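You operate a simulated robot arm through the tools that you are given. There is no shell and no other tool.

Carry out the task below with a simulated robot arm. There is one attempt and no reset: what you move stays moved.

Task
Tighten the manifold wing nut that stands out of line, then shut the manifold off under vacuum.
Fine: manifold lever shut, pump lever shut, then switch off.

The check looks at the end state, three seconds after you hand in, the way a careful person would. Anything else that was tipped, shoved, dropped, spilled or broken makes it a failure.

Robot
A 7-joint arm with a two-finger parallel gripper, fixed in place. Base frame: the origin is at the foot of the arm, x ahead of it, y to its left, z up. Readings come in m, degrees, newtons and seconds.
Its first joint turns from -166.0 to 166.0 degrees. Payload 4.4 kg.
The tool frame sits at the grasp point between the pads (the TCP): z along the fingers, y along the line on which they close. The tips reach 0.023 m beyond it. Largest opening 0.094 m; finger width 0.038, thickness 0.01; the body of the gripper, 0.054 by 0.096 m, starts 0.039 m behind the TCP.
Orientation is told as [roll, pitch, yaw] about the base's x, y, z axes, in that order, counted from this pose: with the fingers straight down and closing along the base's y, the tool's x points along the base's -x, its y along +y and its z along -z.

Tools
- The arm moves only by the tool nudge_tool. Its arguments are lists of equal length, an entry for each row: "rot": the turn, a rotation vector about the base's x, y, z in degrees, a list of three; "delta_pos": the shift along the base's x, y, z in m, a list of three; "fingers": the gripper command, from -1 (shut) to 1 (fully open), values between in proportion. In form: {"rot": [[rx, ry, rz], ...], "delta_pos": [[dx, dy, dz], ...], "fingers": [fingers, ...]}. A call has 1 to 20 rows; each row is the pose to reach, as a shift and turn from the pose commanded when the call began. A row lasts 0.2 s, in which the tool goes at most 0.05 m and 8.6 degrees; a call with a longer step from one row to the next is refused whole, and so is a gripper value outside its range. A pose out of reach is approached as far as the arm can. The call stops where the force on the tool passes 90 N (or 10 N more than at its start, if that is more) or the arm is blocked; 0.2 s more then pass. Each finger travels about 0.072 m/s and halts on what it meets, pressing with about 43 N; the grip force reading is that of the motor and also rises with nothing between the fingers. The clock runs only during rows and for 0.2 s after the last one: add rows that repeat a pose to give the fingers time. The reply holds the time, the measured pose of the TCP, the force on the tool along the base axes, the opening and the grip force, in the units named above and with some noise, with the torque about the TCP (base axes, N m) and any sound that the robot's microphone picked up, and new pictures: "views" is both (left out), scene, wrist or none.
- Cameras (640 x 400 px; columns grow to the right, rows downward): "scene" is fixed at [0.2282, 0.6349, 1.5569]; the picture's right is [-0.47, -0.88, 0.00], its down [-0.62, 0.33, -0.71] and it looks along [0.62, -0.33, -0.71] (base axes); focal length 325 px, centre (320, 200). "wrist" rides on the gripper at [0.087, 0.016, -0.074] in the tool frame; the picture's right is [-0.18, 0.98, 0.00], its down [-0.58, -0.11, -0.81] and it looks along [-0.79, -0.15, 0.59] (tool axes); focal length 243 px, centre (320, 200). There is no depth. A picture from a camera that has moved, and an enlarged one, comes with that camera's place and axes in the base frame and with its lens. The place of the scene camera against the robot may be out by one fixed shift of up to 0.025 m in any direction.
- close_up(camera, box): a new picture of the part [left, top, right, bottom] of that camera's present view, enlarged. No time passes.
- finish_job(): hands the job in; it is judged then, once.

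Nothing tells you positions but the pictures and the camera data. Unless the task says otherwise, let go and move clear before handing in.

The tools are called after "Emit:" as name(argument=value, ...) on one line, values as JSON. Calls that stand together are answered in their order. nudge_tool: Moves the arm, as the interface text tells. Its arguments: {"type":"object","properties":{"rot":{"type":"array"},"delta_pos":{"type":"array"},"fingers":{"type":"array"},"views":{"type":"string","enum":["both","scene","wrist","none"]}},"required":["rot","delta_pos","fingers"]} The other tools are called the same way: close_up (camera, box) takes an enlarged picture of a part of a camera's view; finish_job () hands the job in.

At the start:

```text
time: 0.0
eef_pos: [0.6131, 0.0191, 1.139]
ee_rot: [0.0, 0.0, 0.0]
contact_force: [-0.3, -0.5, -0.2]
torque: [0.01, 0.01, -0.01]
opening: 0.0939
grasp_force: 0.1
```

scene: 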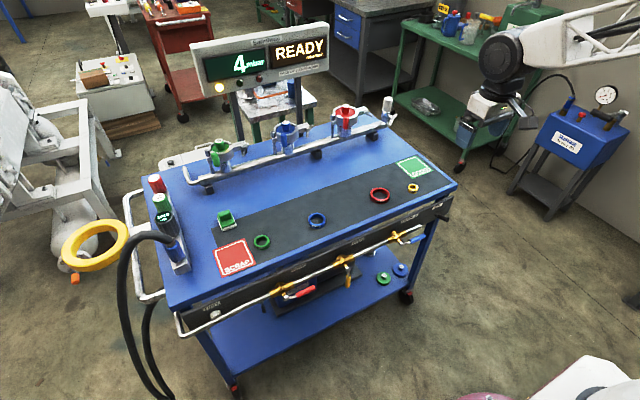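
wrist: 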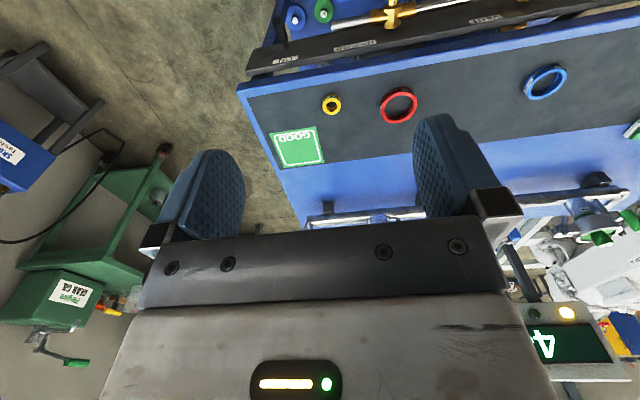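

I see a blue cart with a line of valves on its back rail, a front pipe carrying yellow fittings with labels, and a gauge on a pump-like box at the right. I'll enlarge several parts to identify the manifold, wing nuts, levers and switch before I move.

Emit:
close_up(camera="scene", box=[170, 220, 430, 340])

Emit:
close_up(camera="scene", box=[170, 90, 410, 200])

Emit:
close_up(camera="scene", box=[500, 70, 640, 220])

Emit:
close_up(camera="scene", box=[180, 10, 340, 110])

Emit:
close_up(camera="scene", box=[100, 160, 220, 300])

Emit:
close_up(camera="wrist", box=[240, 0, 640, 80])

```text
2.46 times, centred on (300, 280) of scene
camera zoom: at [0.2282, 0.6349, 1.5569], right [-0.47, -0.88, 0.0], down [-0.62, 0.33, -0.71], along [0.62, -0.33, -0.71], focal length 800 px, centre (369, 3)
```

zoom: 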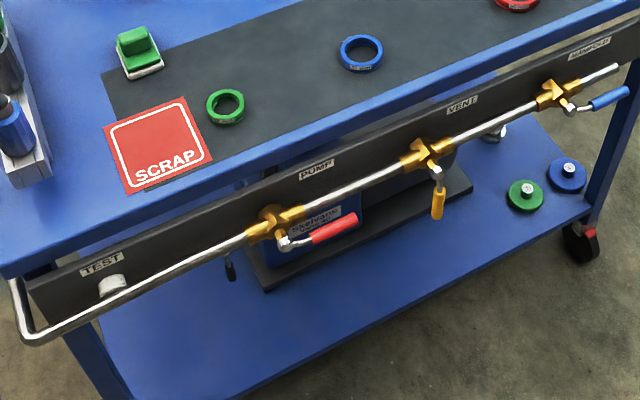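

```text
2.67 times, centred on (290, 145) of scene
camera zoom: at [0.2282, 0.6349, 1.5569], right [-0.47, -0.88, 0.0], down [-0.62, 0.33, -0.71], along [0.62, -0.33, -0.71], focal length 866 px, centre (400, 347)
```

zoom: 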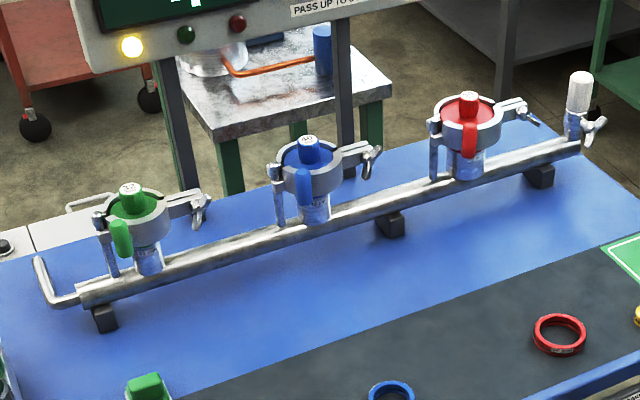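

```text
2.67 times, centred on (570, 145) of scene
camera zoom: at [0.2282, 0.6349, 1.5569], right [-0.47, -0.88, 0.0], down [-0.62, 0.33, -0.71], along [0.62, -0.33, -0.71], focal length 866 px, centre (-347, 347)
```

zoom: 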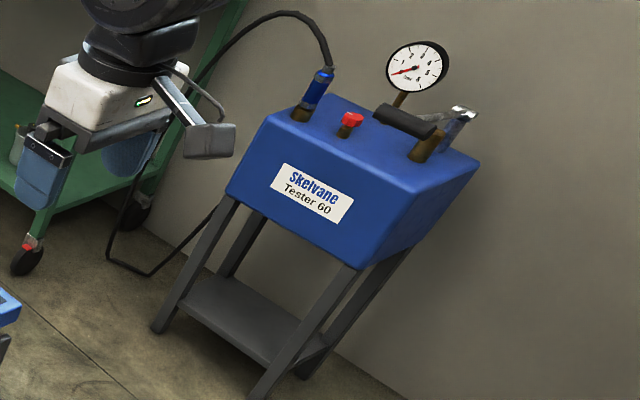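

```text
4.00 times, centred on (260, 60) of scene
camera zoom: at [0.2282, 0.6349, 1.5569], right [-0.47, -0.88, 0.0], down [-0.62, 0.33, -0.71], along [0.62, -0.33, -0.71], focal length 1300 px, centre (560, 760)
```

zoom: 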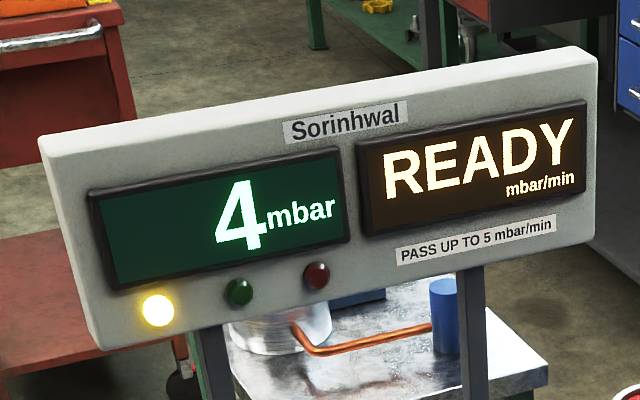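

```text
2.86 times, centred on (160, 230) of scene
camera zoom: at [0.2282, 0.6349, 1.5569], right [-0.47, -0.88, 0.0], down [-0.62, 0.33, -0.71], along [0.62, -0.33, -0.71], focal length 928 px, centre (777, 114)
```

zoom: 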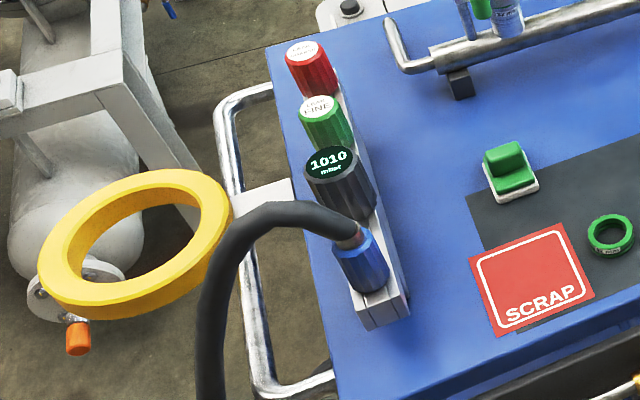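

```text
1.60 times, centred on (440, 40) of wrist
camera zoom: at [0.5262, 0.0355, 1.2142], right [0.18, 0.98, 0.0], down [0.58, -0.11, 0.81], along [0.79, -0.15, -0.59], focal length 388 px, centre (128, 456)
```

zoom: 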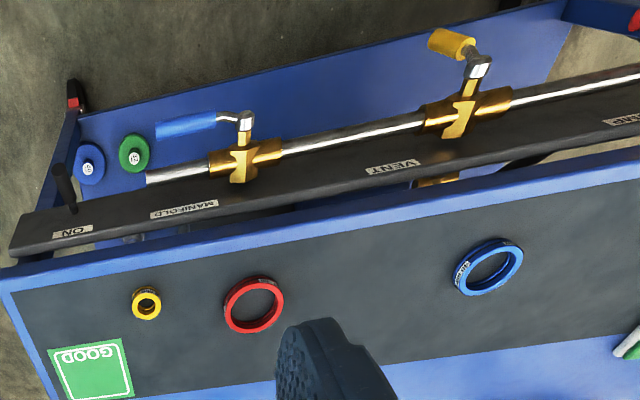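

The cart top is at about z=0.84. The front pipe carries the PUMP (red), VENT (yellow, shut, pointing down) and MANIFOLD (blue) levers at roughly x=0.66, z=0.74, and an ON switch sits at the low-y end of the panel. Next I'll enlarge the wing nuts and the switch.

Emit:
close_up(camera="scene", box=[200, 130, 260, 170])

Emit:
close_up(camera="scene", box=[265, 112, 325, 152])

Emit:
close_up(camera="scene", box=[325, 95, 405, 145])

Emit:
close_up(camera="scene", box=[380, 190, 460, 260])

Emit:
close_up(camera="scene", box=[200, 260, 300, 330])

```text
10.00 times, centred on (230, 150) of scene
camera zoom: at [0.2282, 0.6349, 1.5569], right [-0.47, -0.88, 0.0], down [-0.62, 0.33, -0.71], along [0.62, -0.33, -0.71], focal length 3249 px, centre (1220, 700)
```

zoom: 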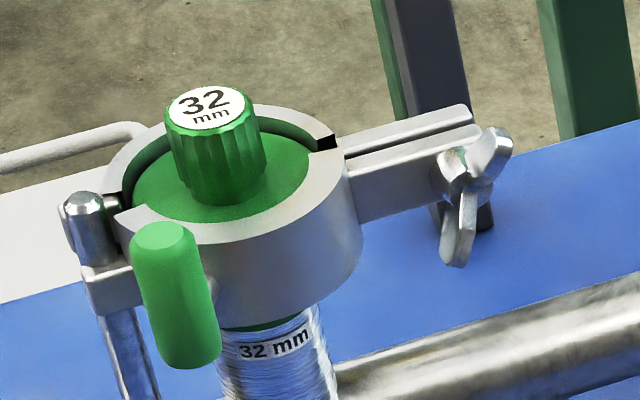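

```text
10.00 times, centred on (295, 132) of scene
camera zoom: at [0.2282, 0.6349, 1.5569], right [-0.47, -0.88, 0.0], down [-0.62, 0.33, -0.71], along [0.62, -0.33, -0.71], focal length 3249 px, centre (570, 880)
```

zoom: 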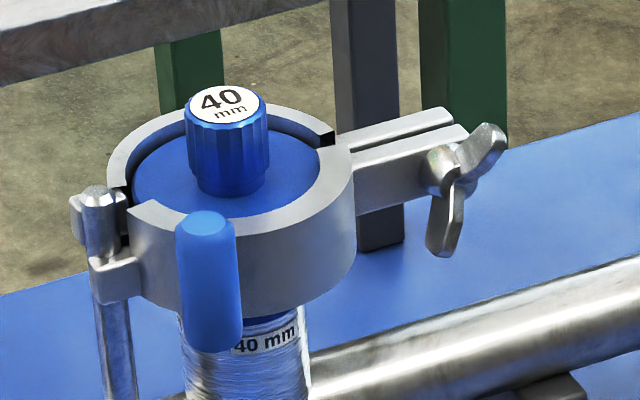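

```text
8.00 times, centred on (365, 120) of scene
camera zoom: at [0.2282, 0.6349, 1.5569], right [-0.47, -0.88, 0.0], down [-0.62, 0.33, -0.71], along [0.62, -0.33, -0.71], focal length 2599 px, centre (-40, 840)
```

zoom: 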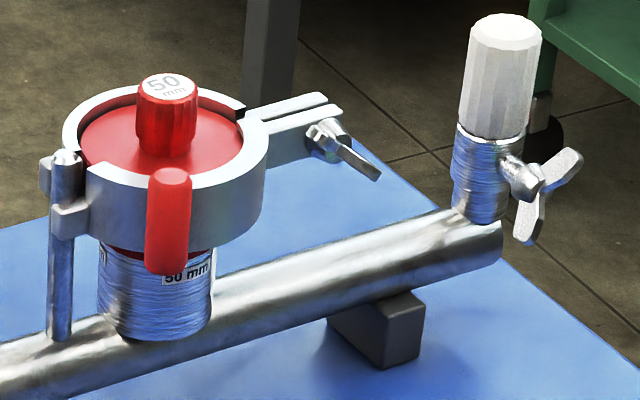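

```text
5.71 times, centred on (420, 225) of scene
camera zoom: at [0.2282, 0.6349, 1.5569], right [-0.47, -0.88, 0.0], down [-0.62, 0.33, -0.71], along [0.62, -0.33, -0.71], focal length 1857 px, centre (-251, 57)
```

zoom: 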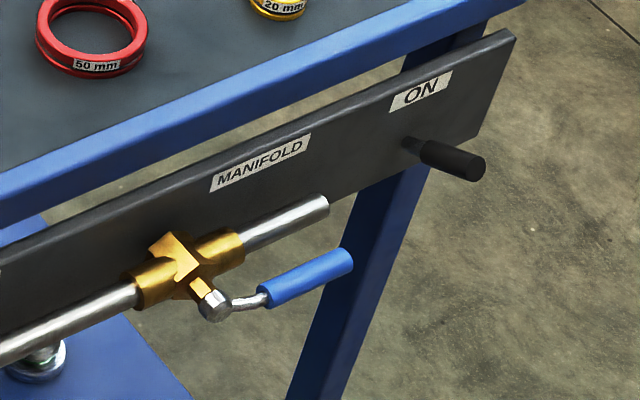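

```text
5.71 times, centred on (250, 295) of scene
camera zoom: at [0.2282, 0.6349, 1.5569], right [-0.47, -0.88, 0.0], down [-0.62, 0.33, -0.71], along [0.62, -0.33, -0.71], focal length 1857 px, centre (720, -343)
```

zoom: 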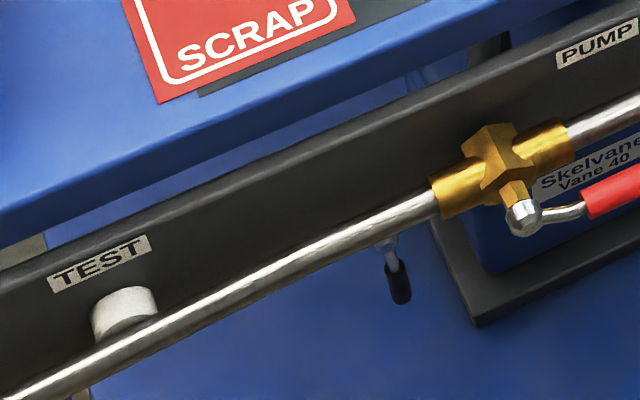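

The red (50 mm) clamp's wing nut has its wings tilted the opposite way from the green, blue and end ones, so that's the nut to tighten, near x=1.1, y=-0.02. I want the camera above the tool when it points forward, so I'll test turning the wrist in yaw.

Emit:
nudge_tool(rot=[[0, 0, 8], [0, 0, 16], [0, 0, 24], [0, 0, 32], [0, 0, 40], [0, 0, 48], [0, 0, 56]], delta_pos=[[0, 0, 0], [0, 0, 0], [0, 0, 0], [0, 0, 0], [0, 0, 0], [0, 0, 0], [0, 0, 0]], fingers=[1, 1, 1, 1, 1, 1, 1], views="scene")

```text
time: 1.6
eef_pos: [0.613, 0.0193, 1.1399]
ee_rot: [0.1, 0.0, 56.1]
contact_force: [-0.4, 0.0, -0.3]
torque: [0.01, 0.01, -0.02]
opening: 0.094
grasp_force: 0.1
```

scene: 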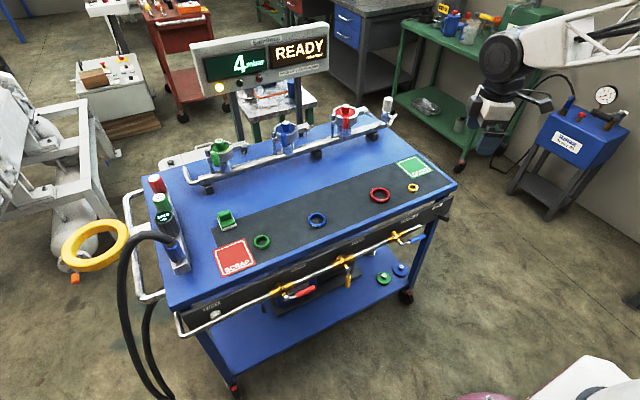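

The yaw turn works. I'll carry on to 180 degrees.

Emit:
nudge_tool(rot=[[0, 0, 8], [0, 0, 16], [0, 0, 24], [0, 0, 32], [0, 0, 40], [0, 0, 48], [0, 0, 56], [0, 0, 64], [0, 0, 72], [0, 0, 80], [0, 0, 88], [0, 0, 96], [0, 0, 104], [0, 0, 112], [0, 0, 120], [0, 0, 124]], delta_pos=[[0, 0, 0], [0, 0, 0], [0, 0, 0], [0, 0, 0], [0, 0, 0], [0, 0, 0], [0, 0, 0], [0, 0, 0], [0, 0, 0], [0, 0, 0], [0, 0, 0], [0, 0, 0], [0, 0, 0], [0, 0, 0], [0, 0, 0], [0, 0, 0]], fingers=[1, 1, 1, 1, 1, 1, 1, 1, 1, 1, 1, 1, 1, 1, 1, 1], views="both")

```text
time: 5.0
eef_pos: [0.6135, 0.023, 1.1456]
ee_rot: [0.1, 0.0, 173.8]
contact_force: [-0.5, -0.2, -0.6]
torque: [-0.01, 0.0, 0.0]
opening: 0.0939
grasp_force: 0.0
out of reach, approached as far as the arm can: row 15, 16
camera wrist: at [0.6972, -0.0014, 1.2196], right [-0.29, -0.96, 0.0], down [-0.57, 0.17, 0.81], along [-0.77, 0.23, -0.59], focal length 243 px, centre (320, 200)
```

scene: 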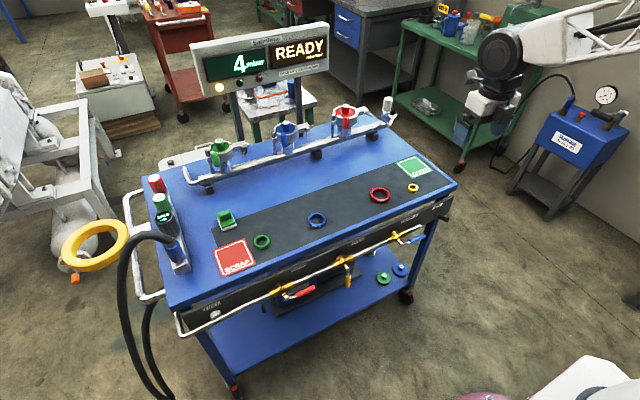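
wrist: 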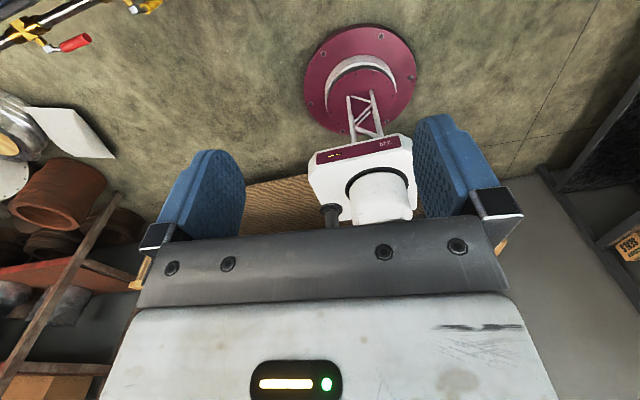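

The wrist limit comes at about 174°, so camera-on-top is marginal. I'll turn back to yaw 0 and pitch forward instead, which has the camera look nearly straight along +x at the nuts.

Emit:
nudge_tool(rot=[[0, 0, -8.5], [0, 0, -17], [0, 0, -25.5], [0, 0, -34], [0, 0, -42.5], [0, 0, -51], [0, 0, -59.5], [0, 0, -68], [0, 0, -76.5], [0, 0, -85], [0, 0, -93.5], [0, 0, -102], [0, 0, -110.5], [0, 0, -119], [0, 0, -127.5], [0, 0, -136], [0, 0, -144.5], [0, 0, -153], [0, 0, -161.5], [0, 0, -170]], delta_pos=[[0, 0, 0], [0, 0, 0], [0, 0, 0], [0, 0, 0], [0, 0, 0], [0, 0, 0], [0, 0, 0], [0, 0, 0], [0, 0, 0], [0, 0, 0], [0, 0, 0], [0, 0, 0], [0, 0, 0], [0, 0, 0], [0, 0, 0], [0, 0, 0], [0, 0, 0], [0, 0, 0], [0, 0, 0], [0, 0, 0]], fingers=[1, 1, 1, 1, 1, 1, 1, 1, 1, 1, 1, 1, 1, 1, 1, 1, 1, 1, 1, 1], views="none")

```text
time: 9.2
eef_pos: [0.6139, 0.0234, 1.145]
ee_rot: [0.3, -0.1, 3.6]
contact_force: [-0.4, 0.4, 0.0]
torque: [0.04, -0.02, 0.0]
opening: 0.0941
grasp_force: 0.0
```

The tool is back near yaw 0. Next I'll zero the yaw and pitch forward by about 45° in the air to look at the rear clamps.

Emit:
nudge_tool(rot=[[0, 0, -3.6]], delta_pos=[[0, 0, 0]], fingers=[1], views="none")

Emit:
nudge_tool(rot=[[0, -8, 0], [0, -16, 0], [0, -24, 0], [0, -32, 0], [0, -40, 0], [0, -45, 0]], delta_pos=[[0, 0, 0], [0, 0, 0], [0, 0, 0], [0.02, 0, 0], [0.04, 0, 0], [0.06, 0, 0]], fingers=[1, 1, 1, 1, 1, 1], views="both")

```text
time: 9.6
eef_pos: [0.6119, 0.0227, 1.1452]
ee_rot: [0.2, 0.1, -0.1]
contact_force: [0.6, -0.4, 0.2]
torque: [0.01, -0.01, -0.01]
opening: 0.094
grasp_force: 0.1
```

```text
time: 11.0
eef_pos: [0.6742, 0.023, 1.1461]
ee_rot: [0.1, -45.2, 0.1]
contact_force: [0.4, 0.2, 0.2]
torque: [0.03, 0.0, -0.01]
opening: 0.0937
grasp_force: 0.0
camera wrist: at [0.5589, 0.039, 1.1378], right [0.13, 0.98, 0.13], down [-0.16, -0.11, 0.98], along [0.98, -0.15, 0.14], focal length 243 px, centre (320, 200)
```

scene: 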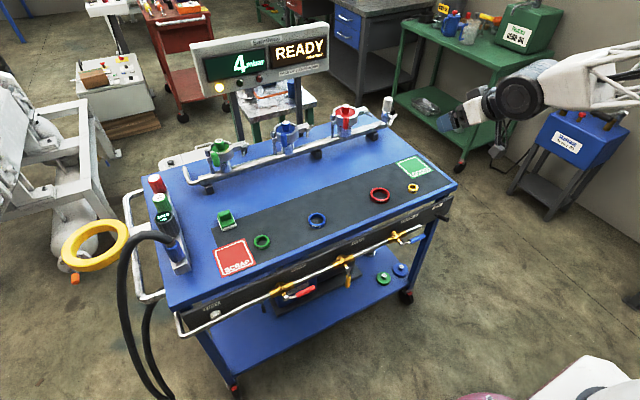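
wrist: 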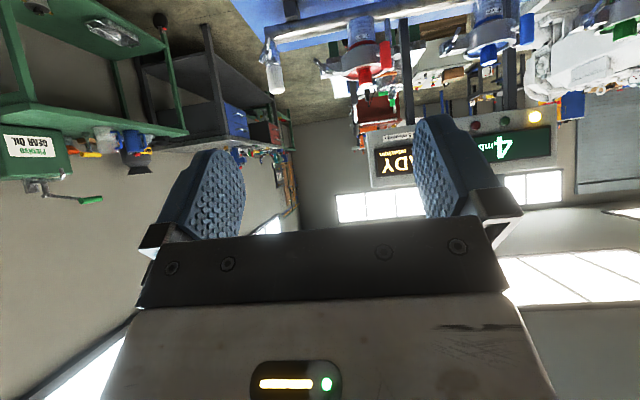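

The clamps now show, upside-down, at the top of the wrist picture. I'll enlarge them.

Emit:
close_up(camera="wrist", box=[250, 0, 410, 100])

Emit:
close_up(camera="wrist", box=[400, -20, 640, 100])

```text
4.00 times, centred on (330, 50) of wrist
camera zoom: at [0.5589, 0.039, 1.1378], right [0.13, 0.98, 0.13], down [-0.16, -0.11, 0.98], along [0.98, -0.15, 0.14], focal length 970 px, centre (280, 800)
```

zoom: 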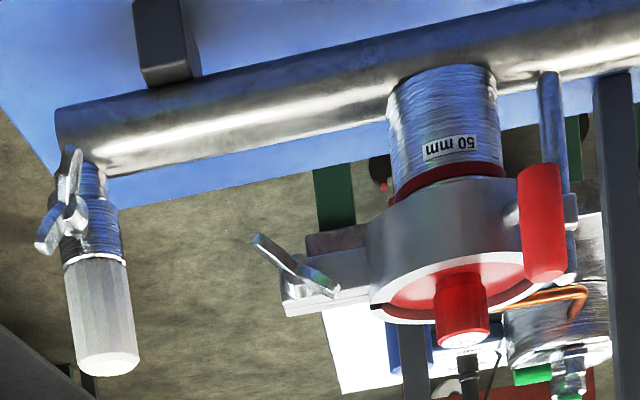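

```text
refused: -20 is not a number from 0 to 400
```

Emit:
close_up(camera="wrist", box=[400, 0, 560, 100])

Emit:
close_up(camera="wrist", box=[290, 40, 350, 80])

```text
4.00 times, centred on (480, 50) of wrist
camera zoom: at [0.5589, 0.039, 1.1378], right [0.13, 0.98, 0.13], down [-0.16, -0.11, 0.98], along [0.98, -0.15, 0.14], focal length 970 px, centre (-320, 800)
```

zoom: 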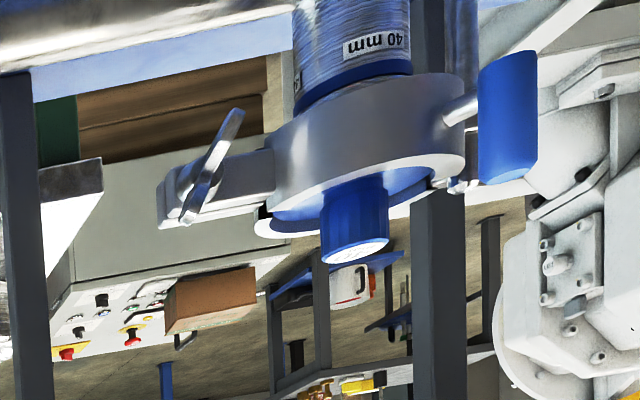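

```text
10.00 times, centred on (320, 60) of wrist
camera zoom: at [0.5589, 0.039, 1.1378], right [0.13, 0.98, 0.13], down [-0.16, -0.11, 0.98], along [0.98, -0.15, 0.14], focal length 2426 px, centre (320, 1600)
```

zoom: 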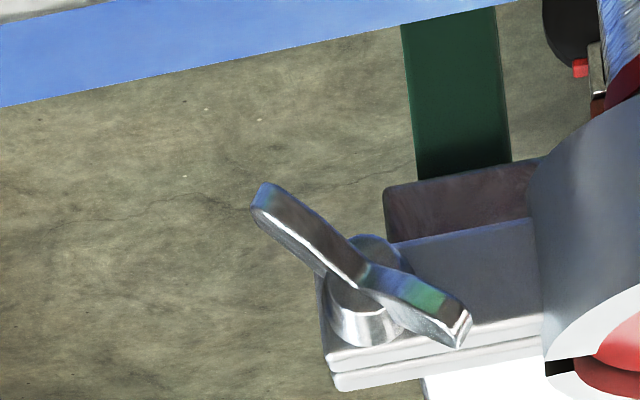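

The blue nut's wings lean about 27° from vertical, top toward -y. The red nut's lean about 54° the other way, so it needs roughly 80° clockwise as seen from the robot. The red nut is near (1.064, 0.006, 0.957). I'll move to a standoff in front of it, pitched about 70°, with the fingers partly open.

Emit:
nudge_tool(rot=[[0, -5, 0], [0, -10, 0], [0, -15, 0], [0, -20, 0], [0, -25, 0], [0, -25, 0], [0, -25, 0]], delta_pos=[[0.03, -0.003, -0.01], [0.06, -0.006, -0.025], [0.09, -0.009, -0.045], [0.12, -0.012, -0.065], [0.15, -0.015, -0.085], [0.18, -0.017, -0.105], [0.2, -0.017, -0.116]], fingers=[-0.1, -0.1, -0.1, -0.1, -0.1, -0.1, -0.1], views="both")

```text
time: 12.6
eef_pos: [0.8729, 0.0064, 1.0303]
ee_rot: [0.1, -70.2, 0.1]
contact_force: [0.2, 0.0, 0.4]
torque: [0.0, 0.0, 0.02]
opening: 0.0424
grasp_force: 0.1
out of reach, approached as far as the arm can: row 5
camera wrist: at [0.7731, 0.0233, 0.9743], right [0.06, 0.98, 0.17], down [-0.56, -0.11, 0.82], along [0.83, -0.15, 0.54], focal length 243 px, centre (320, 200)
```

scene: 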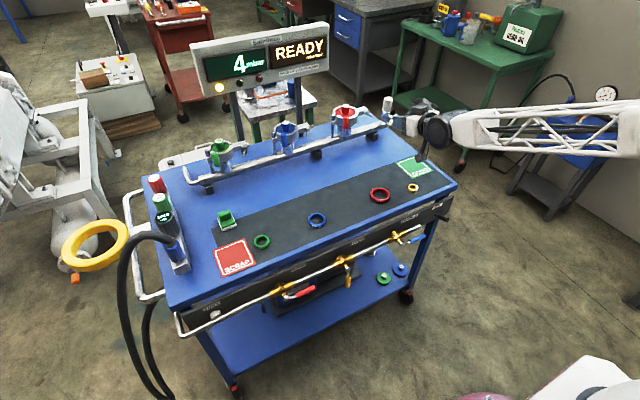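
wrist: 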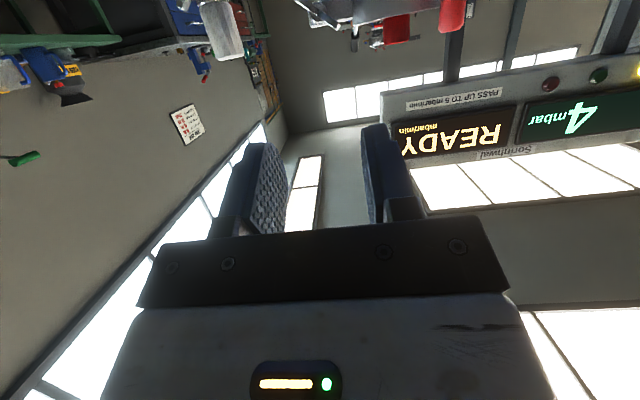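

Emit:
close_up(camera="wrist", box=[260, 0, 420, 20])

```text
4.00 times, centred on (340, 10) of wrist
camera zoom: at [0.7731, 0.0233, 0.9743], right [0.06, 0.98, 0.17], down [-0.56, -0.11, 0.82], along [0.83, -0.15, 0.54], focal length 970 px, centre (240, 960)
```

zoom: 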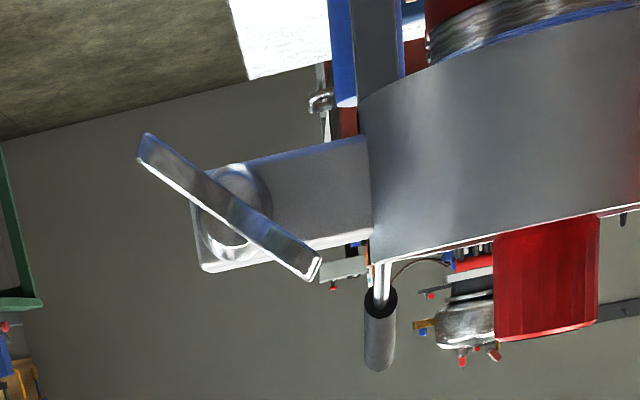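

From two wrist views the nut hub is at about (1.073, 0.0055, 0.952), with its wings tilted about 49° toward +y. The blue reference nut is at about -32°. I'll roll the tool -49° about x so the pads are parallel to the wings and move to a pose about 10 cm short.

Emit:
nudge_tool(rot=[[-7, 0, 0], [-14, 0, 0], [-21, 0, 0], [-28, 0, 0], [-35, 0, 0], [-42, 0, 0], [-49, 0, 0], [-49, 0, 0]], delta_pos=[[0.01, 0, -0.01], [0.02, 0, -0.02], [0.03, 0.001, -0.03], [0.04, 0.001, -0.04], [0.05, 0.002, -0.05], [0.06, 0.002, -0.06], [0.07, 0.003, -0.07], [0.077, 0.003, -0.075]], fingers=[-0.1, -0.1, -0.1, -0.1, -0.1, -0.1, -0.1, -0.1], views="both")

```text
time: 14.4
eef_pos: [0.9515, 0.0093, 0.955]
ee_rot: [-73.4, -38.0, 64.2]
contact_force: [0.1, -0.2, 0.1]
torque: [0.01, -0.05, -0.01]
opening: 0.0425
grasp_force: 0.0
camera wrist: at [0.8509, -0.0224, 0.9069], right [0.06, 0.78, -0.63], down [-0.56, 0.55, 0.62], along [0.83, 0.31, 0.47], focal length 243 px, centre (320, 200)
```

scene: 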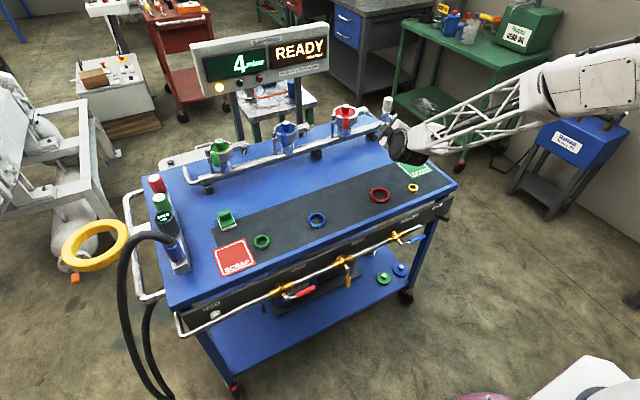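
wrist: 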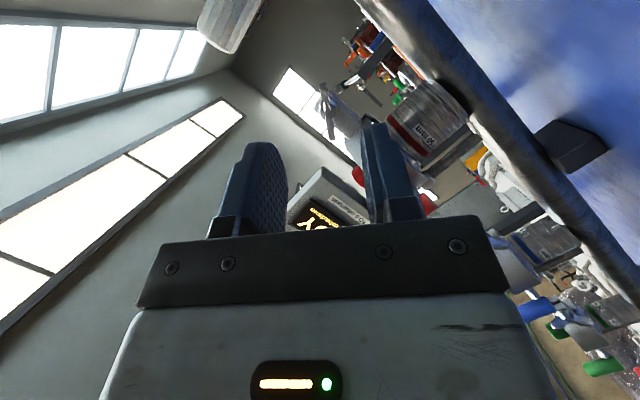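

Emit:
close_up(camera="wrist", box=[240, 60, 440, 185])

Emit:
close_up(camera="scene", box=[320, 80, 440, 160])

```text
3.20 times, centred on (340, 122) of wrist
camera zoom: at [0.8509, -0.0224, 0.9069], right [0.06, 0.78, -0.63], down [-0.56, 0.55, 0.62], along [0.83, 0.31, 0.47], focal length 776 px, centre (256, 448)
```

zoom: 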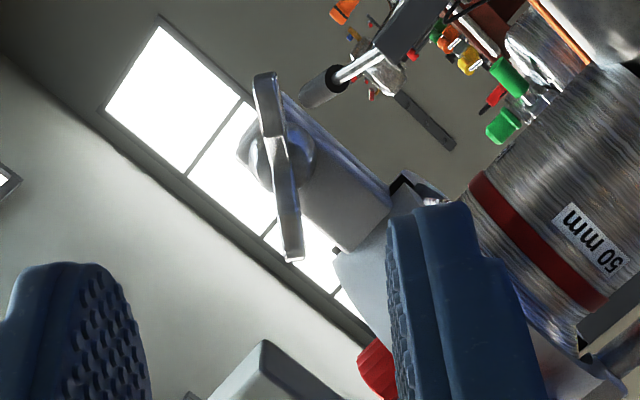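

```text
5.00 times, centred on (380, 120) of scene
camera zoom: at [0.2282, 0.6349, 1.5569], right [-0.47, -0.88, 0.0], down [-0.62, 0.33, -0.71], along [0.62, -0.33, -0.71], focal length 1625 px, centre (20, 600)
```

zoom: 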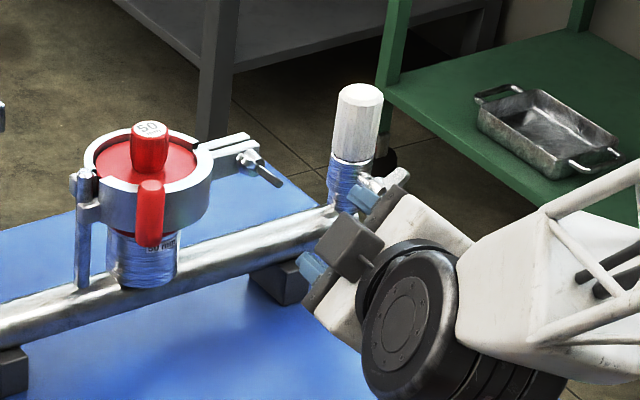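

The wings lie almost exactly in the plane between the pads, and the wing tips are at x≈1.052. I'll advance straight along +x in two stages.

Emit:
nudge_tool(rot=[[0, 0, 0], [0, 0, 0], [0, 0, 0], [0, 0, 0], [0, 0, 0], [0, 0, 0]], delta_pos=[[0.015, 0, 0], [0.03, 0, 0], [0.045, 0, 0], [0.06, 0, 0], [0.07, 0, 0], [0.078, 0, 0]], fingers=[-0.1, -0.1, -0.1, -0.1, -0.1, -0.1], views="both")

Emit:
close_up(camera="wrist", box=[240, 80, 400, 180])

Emit:
close_up(camera="scene", box=[330, 90, 410, 140])

```text
time: 15.8
eef_pos: [1.0285, 0.0072, 0.9537]
ee_rot: [-73.2, -38.0, 64.2]
contact_force: [1.1, -0.7, -0.5]
torque: [0.01, 0.02, 0.04]
opening: 0.0426
grasp_force: 0.0
camera wrist: at [0.9285, -0.0234, 0.9063], right [0.06, 0.78, -0.63], down [-0.56, 0.55, 0.62], along [0.83, 0.31, 0.47], focal length 243 px, centre (320, 200)
```

scene: 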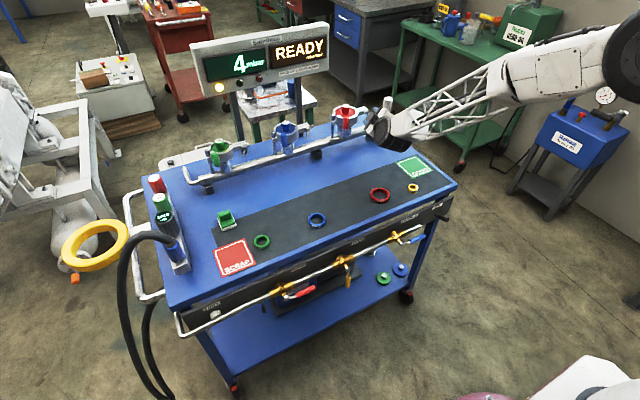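
wrist: 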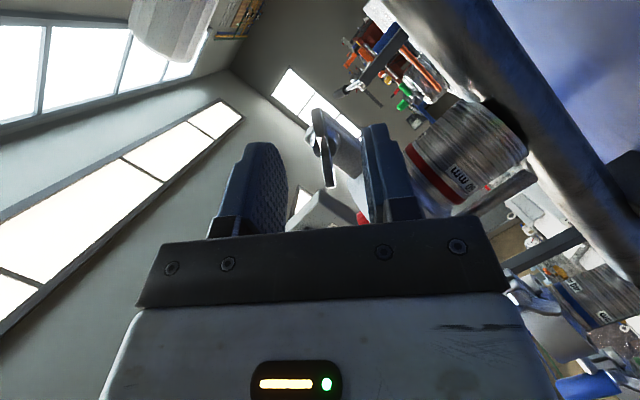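

```text
4.00 times, centred on (320, 130) of wrist
camera zoom: at [0.9285, -0.0234, 0.9063], right [0.06, 0.78, -0.63], down [-0.56, 0.55, 0.62], along [0.83, 0.31, 0.47], focal length 970 px, centre (320, 480)
```

zoom: 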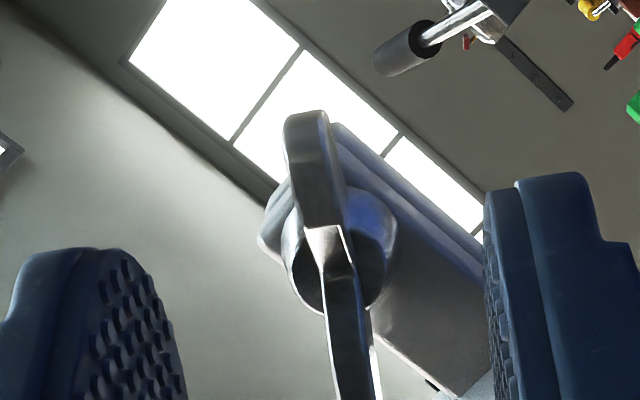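

```text
8.00 times, centred on (370, 115) of scene
camera zoom: at [0.2282, 0.6349, 1.5569], right [-0.47, -0.88, 0.0], down [-0.62, 0.33, -0.71], along [0.62, -0.33, -0.71], focal length 2599 px, centre (-80, 880)
```

zoom: 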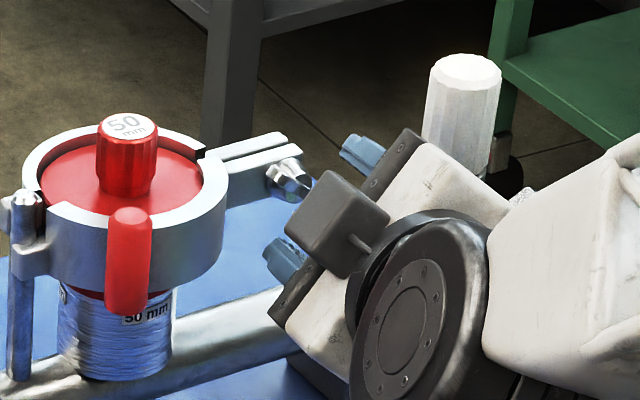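

The wings sit centred between the pads, with tips still short of the clamp arm. I'll go the last 14 mm and close gently on the wings.

Emit:
nudge_tool(rot=[[0, 0, 0], [0, 0, 0], [0, 0, 0]], delta_pos=[[0.006, 0.0005, 0.0005], [0.012, 0.001, 0.001], [0.014, 0.001, 0.001]], fingers=[-0.1, -0.1, -0.1], views="wrist")

Emit:
close_up(camera="wrist", box=[240, 80, 400, 180])

```text
time: 16.6
eef_pos: [1.0419, 0.0098, 0.9552]
ee_rot: [-73.3, -38.0, 64.1]
contact_force: [0.6, 0.1, -0.5]
torque: [-0.01, 0.02, -0.01]
opening: 0.0423
grasp_force: 0.0
camera wrist: at [0.942, -0.022, 0.9065], right [0.06, 0.78, -0.63], down [-0.56, 0.55, 0.62], along [0.83, 0.31, 0.47], focal length 243 px, centre (320, 200)
```

wrist: 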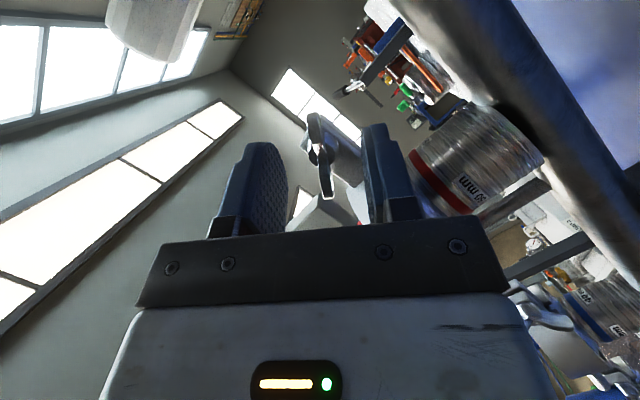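

```text
4.00 times, centred on (320, 130) of wrist
camera zoom: at [0.942, -0.022, 0.9065], right [0.06, 0.78, -0.63], down [-0.56, 0.55, 0.62], along [0.83, 0.31, 0.47], focal length 970 px, centre (320, 480)
```

zoom: 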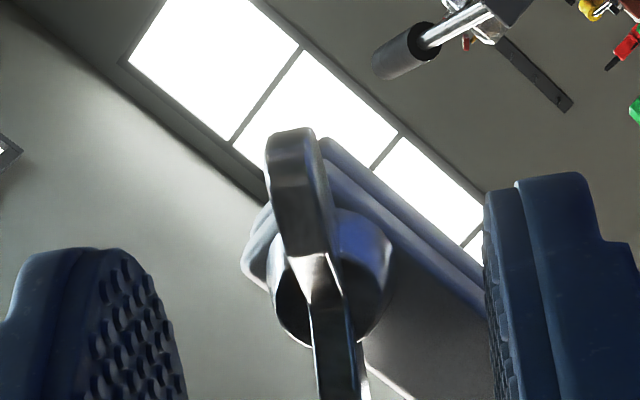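

Advancing another 4 mm gives the pads better overlap on both wings, then I'll close on them.

Emit:
nudge_tool(rot=[[0, 0, 0], [0, 0, 0], [0, 0, 0]], delta_pos=[[0.002, 0, 0], [0.004, 0, 0], [0.004, 0, 0]], fingers=[-0.1, -0.1, -0.1], views="none")

Emit:
nudge_tool(rot=[[0, 0, 0], [0, 0, 0], [0, 0, 0], [0, 0, 0], [0, 0, 0], [0, 0, 0]], delta_pos=[[0, 0, 0], [0, 0, 0], [0, 0, 0], [0, 0, 0], [0, 0, 0], [0, 0, 0]], fingers=[-0.4, -0.6, -0.75, -0.9, -1, -1], views="both")

Emit:
close_up(camera="wrist", box=[240, 80, 400, 180])

```text
time: 17.4
eef_pos: [1.0457, 0.0107, 0.956]
ee_rot: [-73.3, -38.0, 64.3]
contact_force: [-0.2, 0.4, 0.1]
torque: [-0.01, 0.0, -0.01]
opening: 0.0422
grasp_force: 0.1
```

```text
time: 18.8
eef_pos: [1.0468, 0.0097, 0.956]
ee_rot: [-73.2, -38.1, 64.3]
contact_force: [0.2, 2.0, -1.3]
torque: [0.03, -0.03, 0.11]
opening: 0.0143
grasp_force: 45.1
camera wrist: at [0.9463, -0.0215, 0.9069], right [0.06, 0.78, -0.63], down [-0.56, 0.55, 0.62], along [0.83, 0.31, 0.47], focal length 243 px, centre (320, 200)
```

scene: 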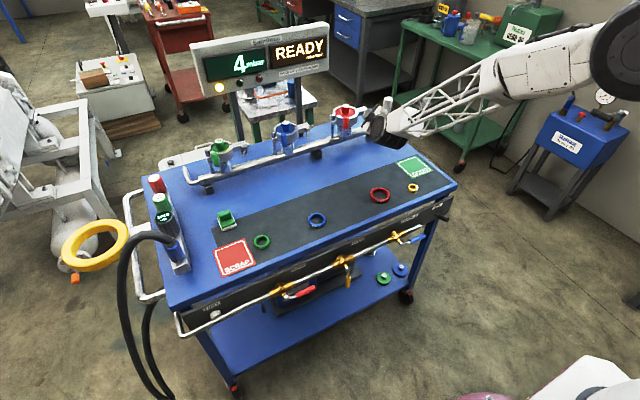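
wrist: 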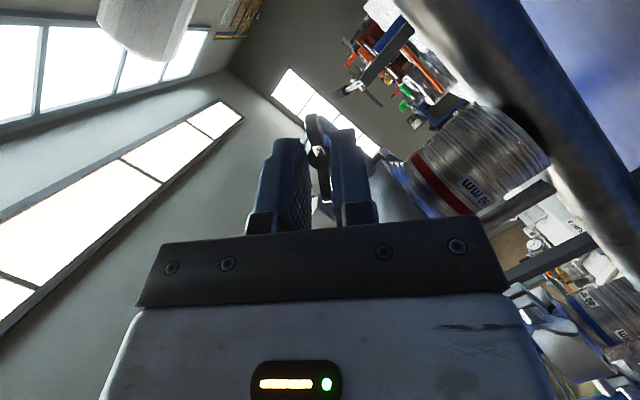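

```text
4.00 times, centred on (320, 130) of wrist
camera zoom: at [0.9463, -0.0215, 0.9069], right [0.06, 0.78, -0.63], down [-0.56, 0.55, 0.62], along [0.83, 0.31, 0.47], focal length 970 px, centre (320, 480)
```

zoom: 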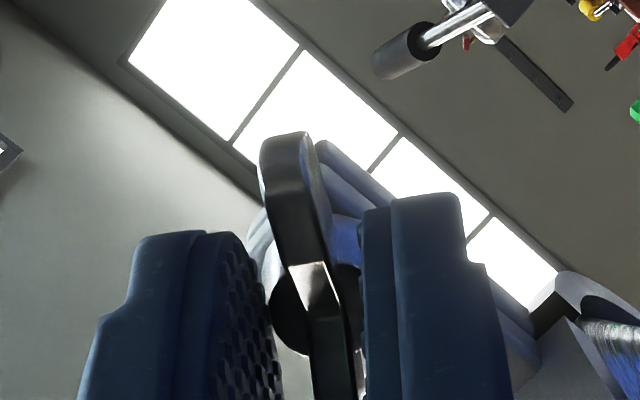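

The pads are closed on the nut at 14 mm and 45 N. I'll start turning clockwise, with the TCP arc kept about the nut axis, and watch the torque.

Emit:
nudge_tool(rot=[[4, 0, 0], [8, 0, 0], [12, 0, 0], [16, 0, 0], [20, 0, 0], [24, 0, 0]], delta_pos=[[0, -0.0002, 0.0003], [0, -0.0005, 0.0005], [0, -0.0008, 0.0007], [0, -0.0011, 0.0009], [0, -0.0014, 0.0011], [0, -0.0017, 0.0013]], fingers=[-1, -1, -1, -1, -1, -1], views="wrist")

Emit:
close_up(camera="wrist", box=[240, 80, 400, 180])

```text
time: 20.2
eef_pos: [1.0451, 0.0086, 0.9569]
ee_rot: [-53.6, -58.4, 49.3]
contact_force: [0.7, 10.7, -2.6]
torque: [0.06, -0.17, 0.27]
opening: 0.0144
grasp_force: 45.1
camera wrist: at [0.946, -0.0003, 0.8992], right [0.06, 0.96, -0.26], down [-0.56, 0.25, 0.79], along [0.83, 0.1, 0.55], focal length 243 px, centre (320, 200)
```

wrist: 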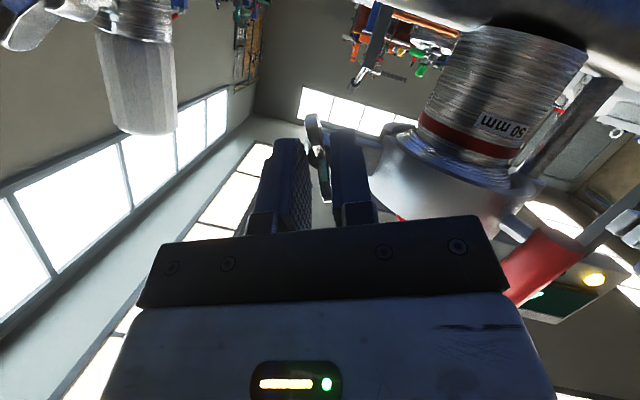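

```text
4.00 times, centred on (320, 130) of wrist
camera zoom: at [0.946, -0.0003, 0.8992], right [0.06, 0.96, -0.26], down [-0.56, 0.25, 0.79], along [0.83, 0.1, 0.55], focal length 970 px, centre (320, 480)
```

zoom: 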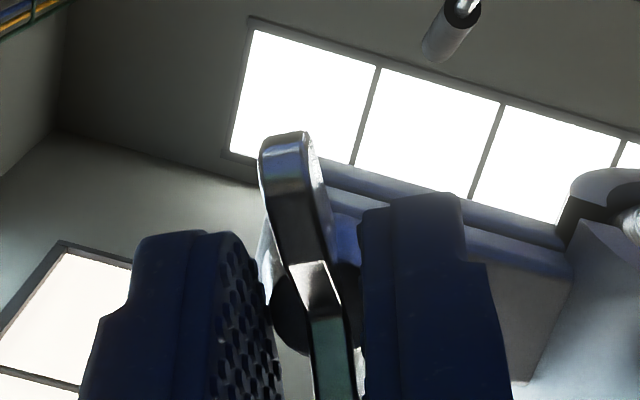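

The nut turns with the gripper. A mild 10 N side load suggests a slight off-centre error, so I'll bias y a little and keep turning.

Emit:
nudge_tool(rot=[[5, 0, 0], [10, 0, 0], [15, 0, 0], [20, 0, 0], [25, 0, 0], [30, 0, 0], [35, 0, 0]], delta_pos=[[0, 0.0003, 0.0002], [0, 0.0, 0.0003], [0, -0.0003, 0.0004], [0, -0.0007, 0.0005], [0, -0.0011, 0.0005], [0, -0.0016, 0.0005], [0, -0.002, 0.0004]], fingers=[-1, -1, -1, -1, -1, -1, -1], views="both")

Emit:
close_up(camera="wrist", box=[240, 80, 400, 180])

```text
time: 21.8
eef_pos: [1.0459, 0.0067, 0.9572]
ee_rot: [27.5, -67.5, -25.5]
contact_force: [0.1, -4.5, -9.0]
torque: [-0.02, 0.12, -0.13]
opening: 0.0141
grasp_force: 45.4
camera wrist: at [0.9462, 0.0321, 0.9047], right [0.06, 0.94, 0.34], down [-0.56, -0.25, 0.79], along [0.83, -0.24, 0.51], focal length 243 px, centre (320, 200)
```

scene: 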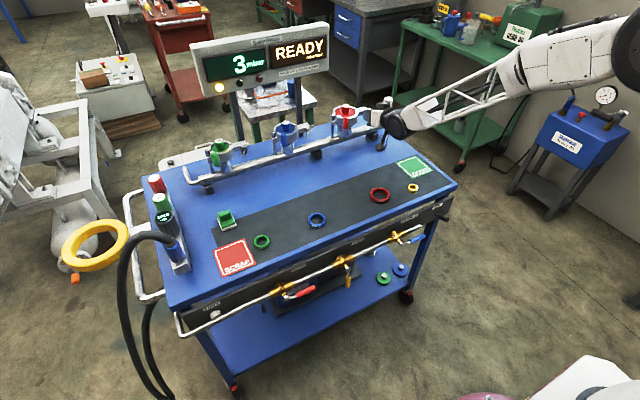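
wrist: 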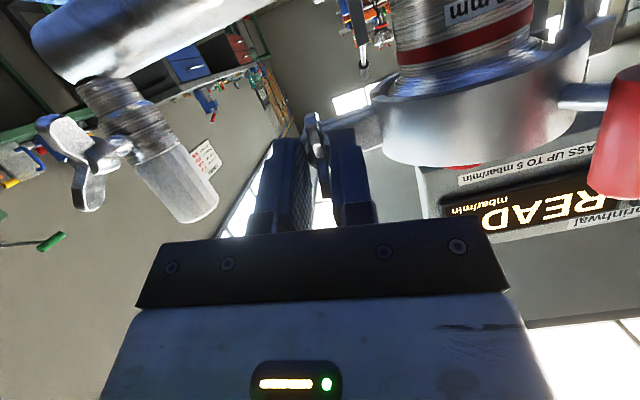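

```text
4.00 times, centred on (320, 130) of wrist
camera zoom: at [0.9462, 0.0321, 0.9047], right [0.06, 0.94, 0.34], down [-0.56, -0.25, 0.79], along [0.83, -0.24, 0.51], focal length 970 px, centre (320, 480)
```

zoom: 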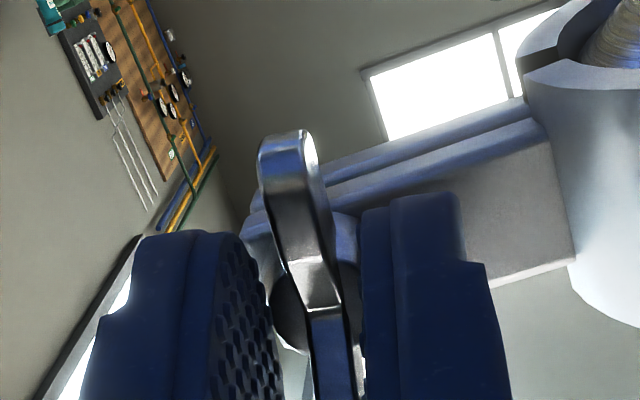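

The display has dropped to 3 mbar as the nut tightens, and the wings are now about 10° past vertical. About 22° remain to match the others.

Emit:
nudge_tool(rot=[[4, 0, 0], [8, 0, 0], [12, 0, 0], [16, 0, 0]], delta_pos=[[0, -0.0005, -0.0001], [0, -0.0009, -0.0003], [0, -0.0013, -0.0005], [0, -0.0016, -0.0007]], fingers=[-1, -1, -1, -1], views="wrist")

Emit:
close_up(camera="wrist", box=[240, 80, 400, 180])

Emit:
close_up(camera="scene", box=[180, 10, 340, 110])

```text
time: 22.8
eef_pos: [1.0452, 0.0047, 0.9558]
ee_rot: [55.1, -57.6, -50.2]
contact_force: [-0.5, -2.2, -12.1]
torque: [0.0, 0.35, -0.09]
opening: 0.0143
grasp_force: 44.6
camera wrist: at [0.9464, 0.0442, 0.9134], right [0.06, 0.81, 0.59], down [-0.56, -0.46, 0.69], along [0.83, -0.37, 0.42], focal length 243 px, centre (320, 200)
```

wrist: 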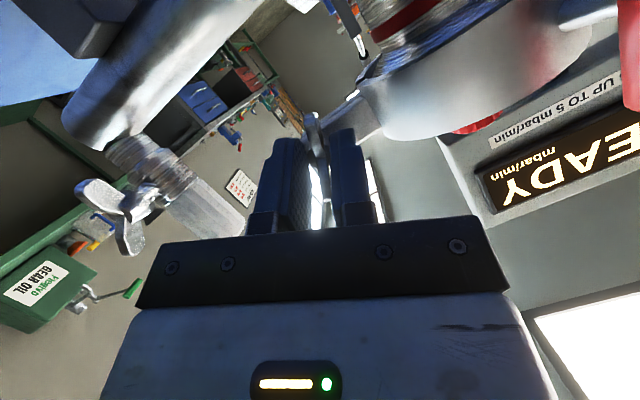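

```text
4.00 times, centred on (320, 130) of wrist
camera zoom: at [0.9464, 0.0442, 0.9134], right [0.06, 0.81, 0.59], down [-0.56, -0.46, 0.69], along [0.83, -0.37, 0.42], focal length 970 px, centre (320, 480)
```

zoom: 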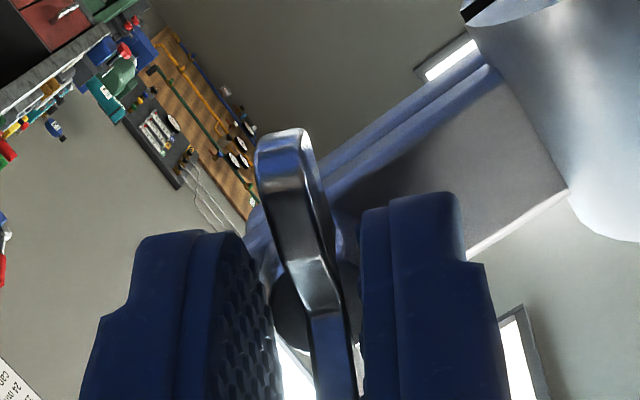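

```text
4.00 times, centred on (260, 60) of scene
camera zoom: at [0.2282, 0.6349, 1.5569], right [-0.47, -0.88, 0.0], down [-0.62, 0.33, -0.71], along [0.62, -0.33, -0.71], focal length 1300 px, centre (560, 760)
```

zoom: 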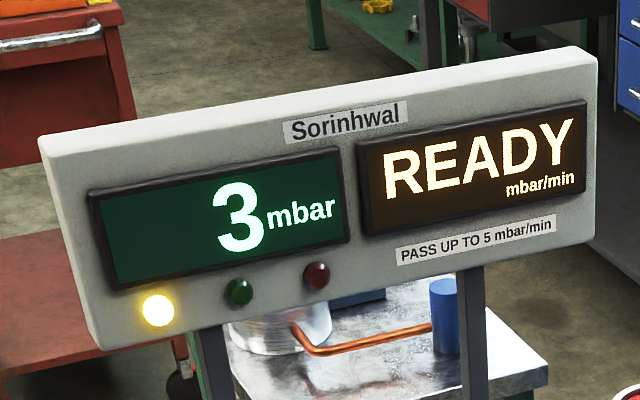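

Emit:
nudge_tool(rot=[[2, 0, 0], [4, 0, 0], [6, 0, 0]], delta_pos=[[0, -0.0002, -0.0003], [0, -0.0004, -0.0006], [0, -0.0006, -0.001]], fingers=[-1, -1, -1], views="wrist")

Emit:
close_up(camera="wrist", box=[240, 80, 400, 180])

```text
time: 23.6
eef_pos: [1.0474, 0.0047, 0.9567]
ee_rot: [61.7, -52.8, -55.5]
contact_force: [-2.8, 13.7, -2.0]
torque: [0.04, 0.23, 0.41]
opening: 0.0138
grasp_force: 45.0
camera wrist: at [0.9469, 0.0478, 0.9174], right [0.06, 0.74, 0.67], down [-0.56, -0.53, 0.64], along [0.83, -0.41, 0.38], focal length 243 px, centre (320, 200)
```

wrist: 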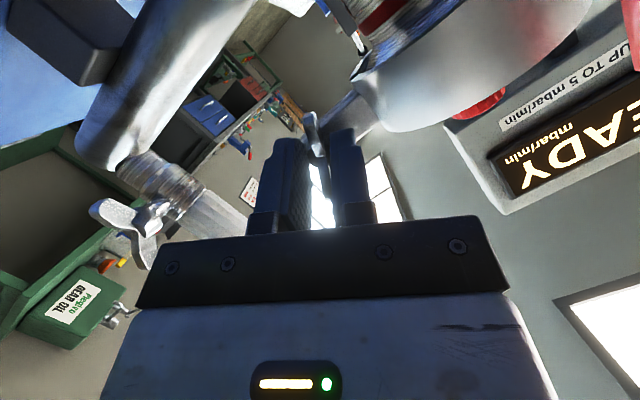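

```text
4.00 times, centred on (320, 130) of wrist
camera zoom: at [0.9469, 0.0478, 0.9174], right [0.06, 0.74, 0.67], down [-0.56, -0.53, 0.64], along [0.83, -0.41, 0.38], focal length 970 px, centre (320, 480)
```

zoom: 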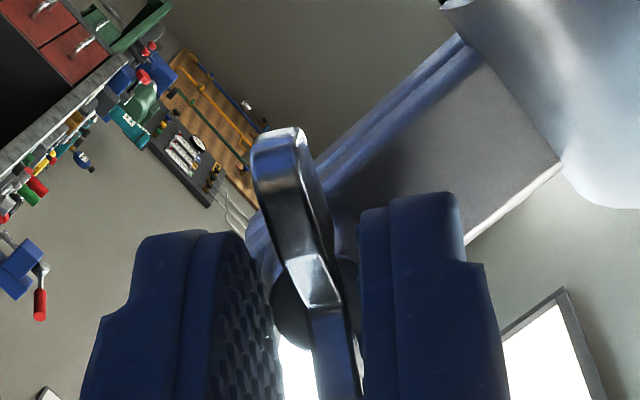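

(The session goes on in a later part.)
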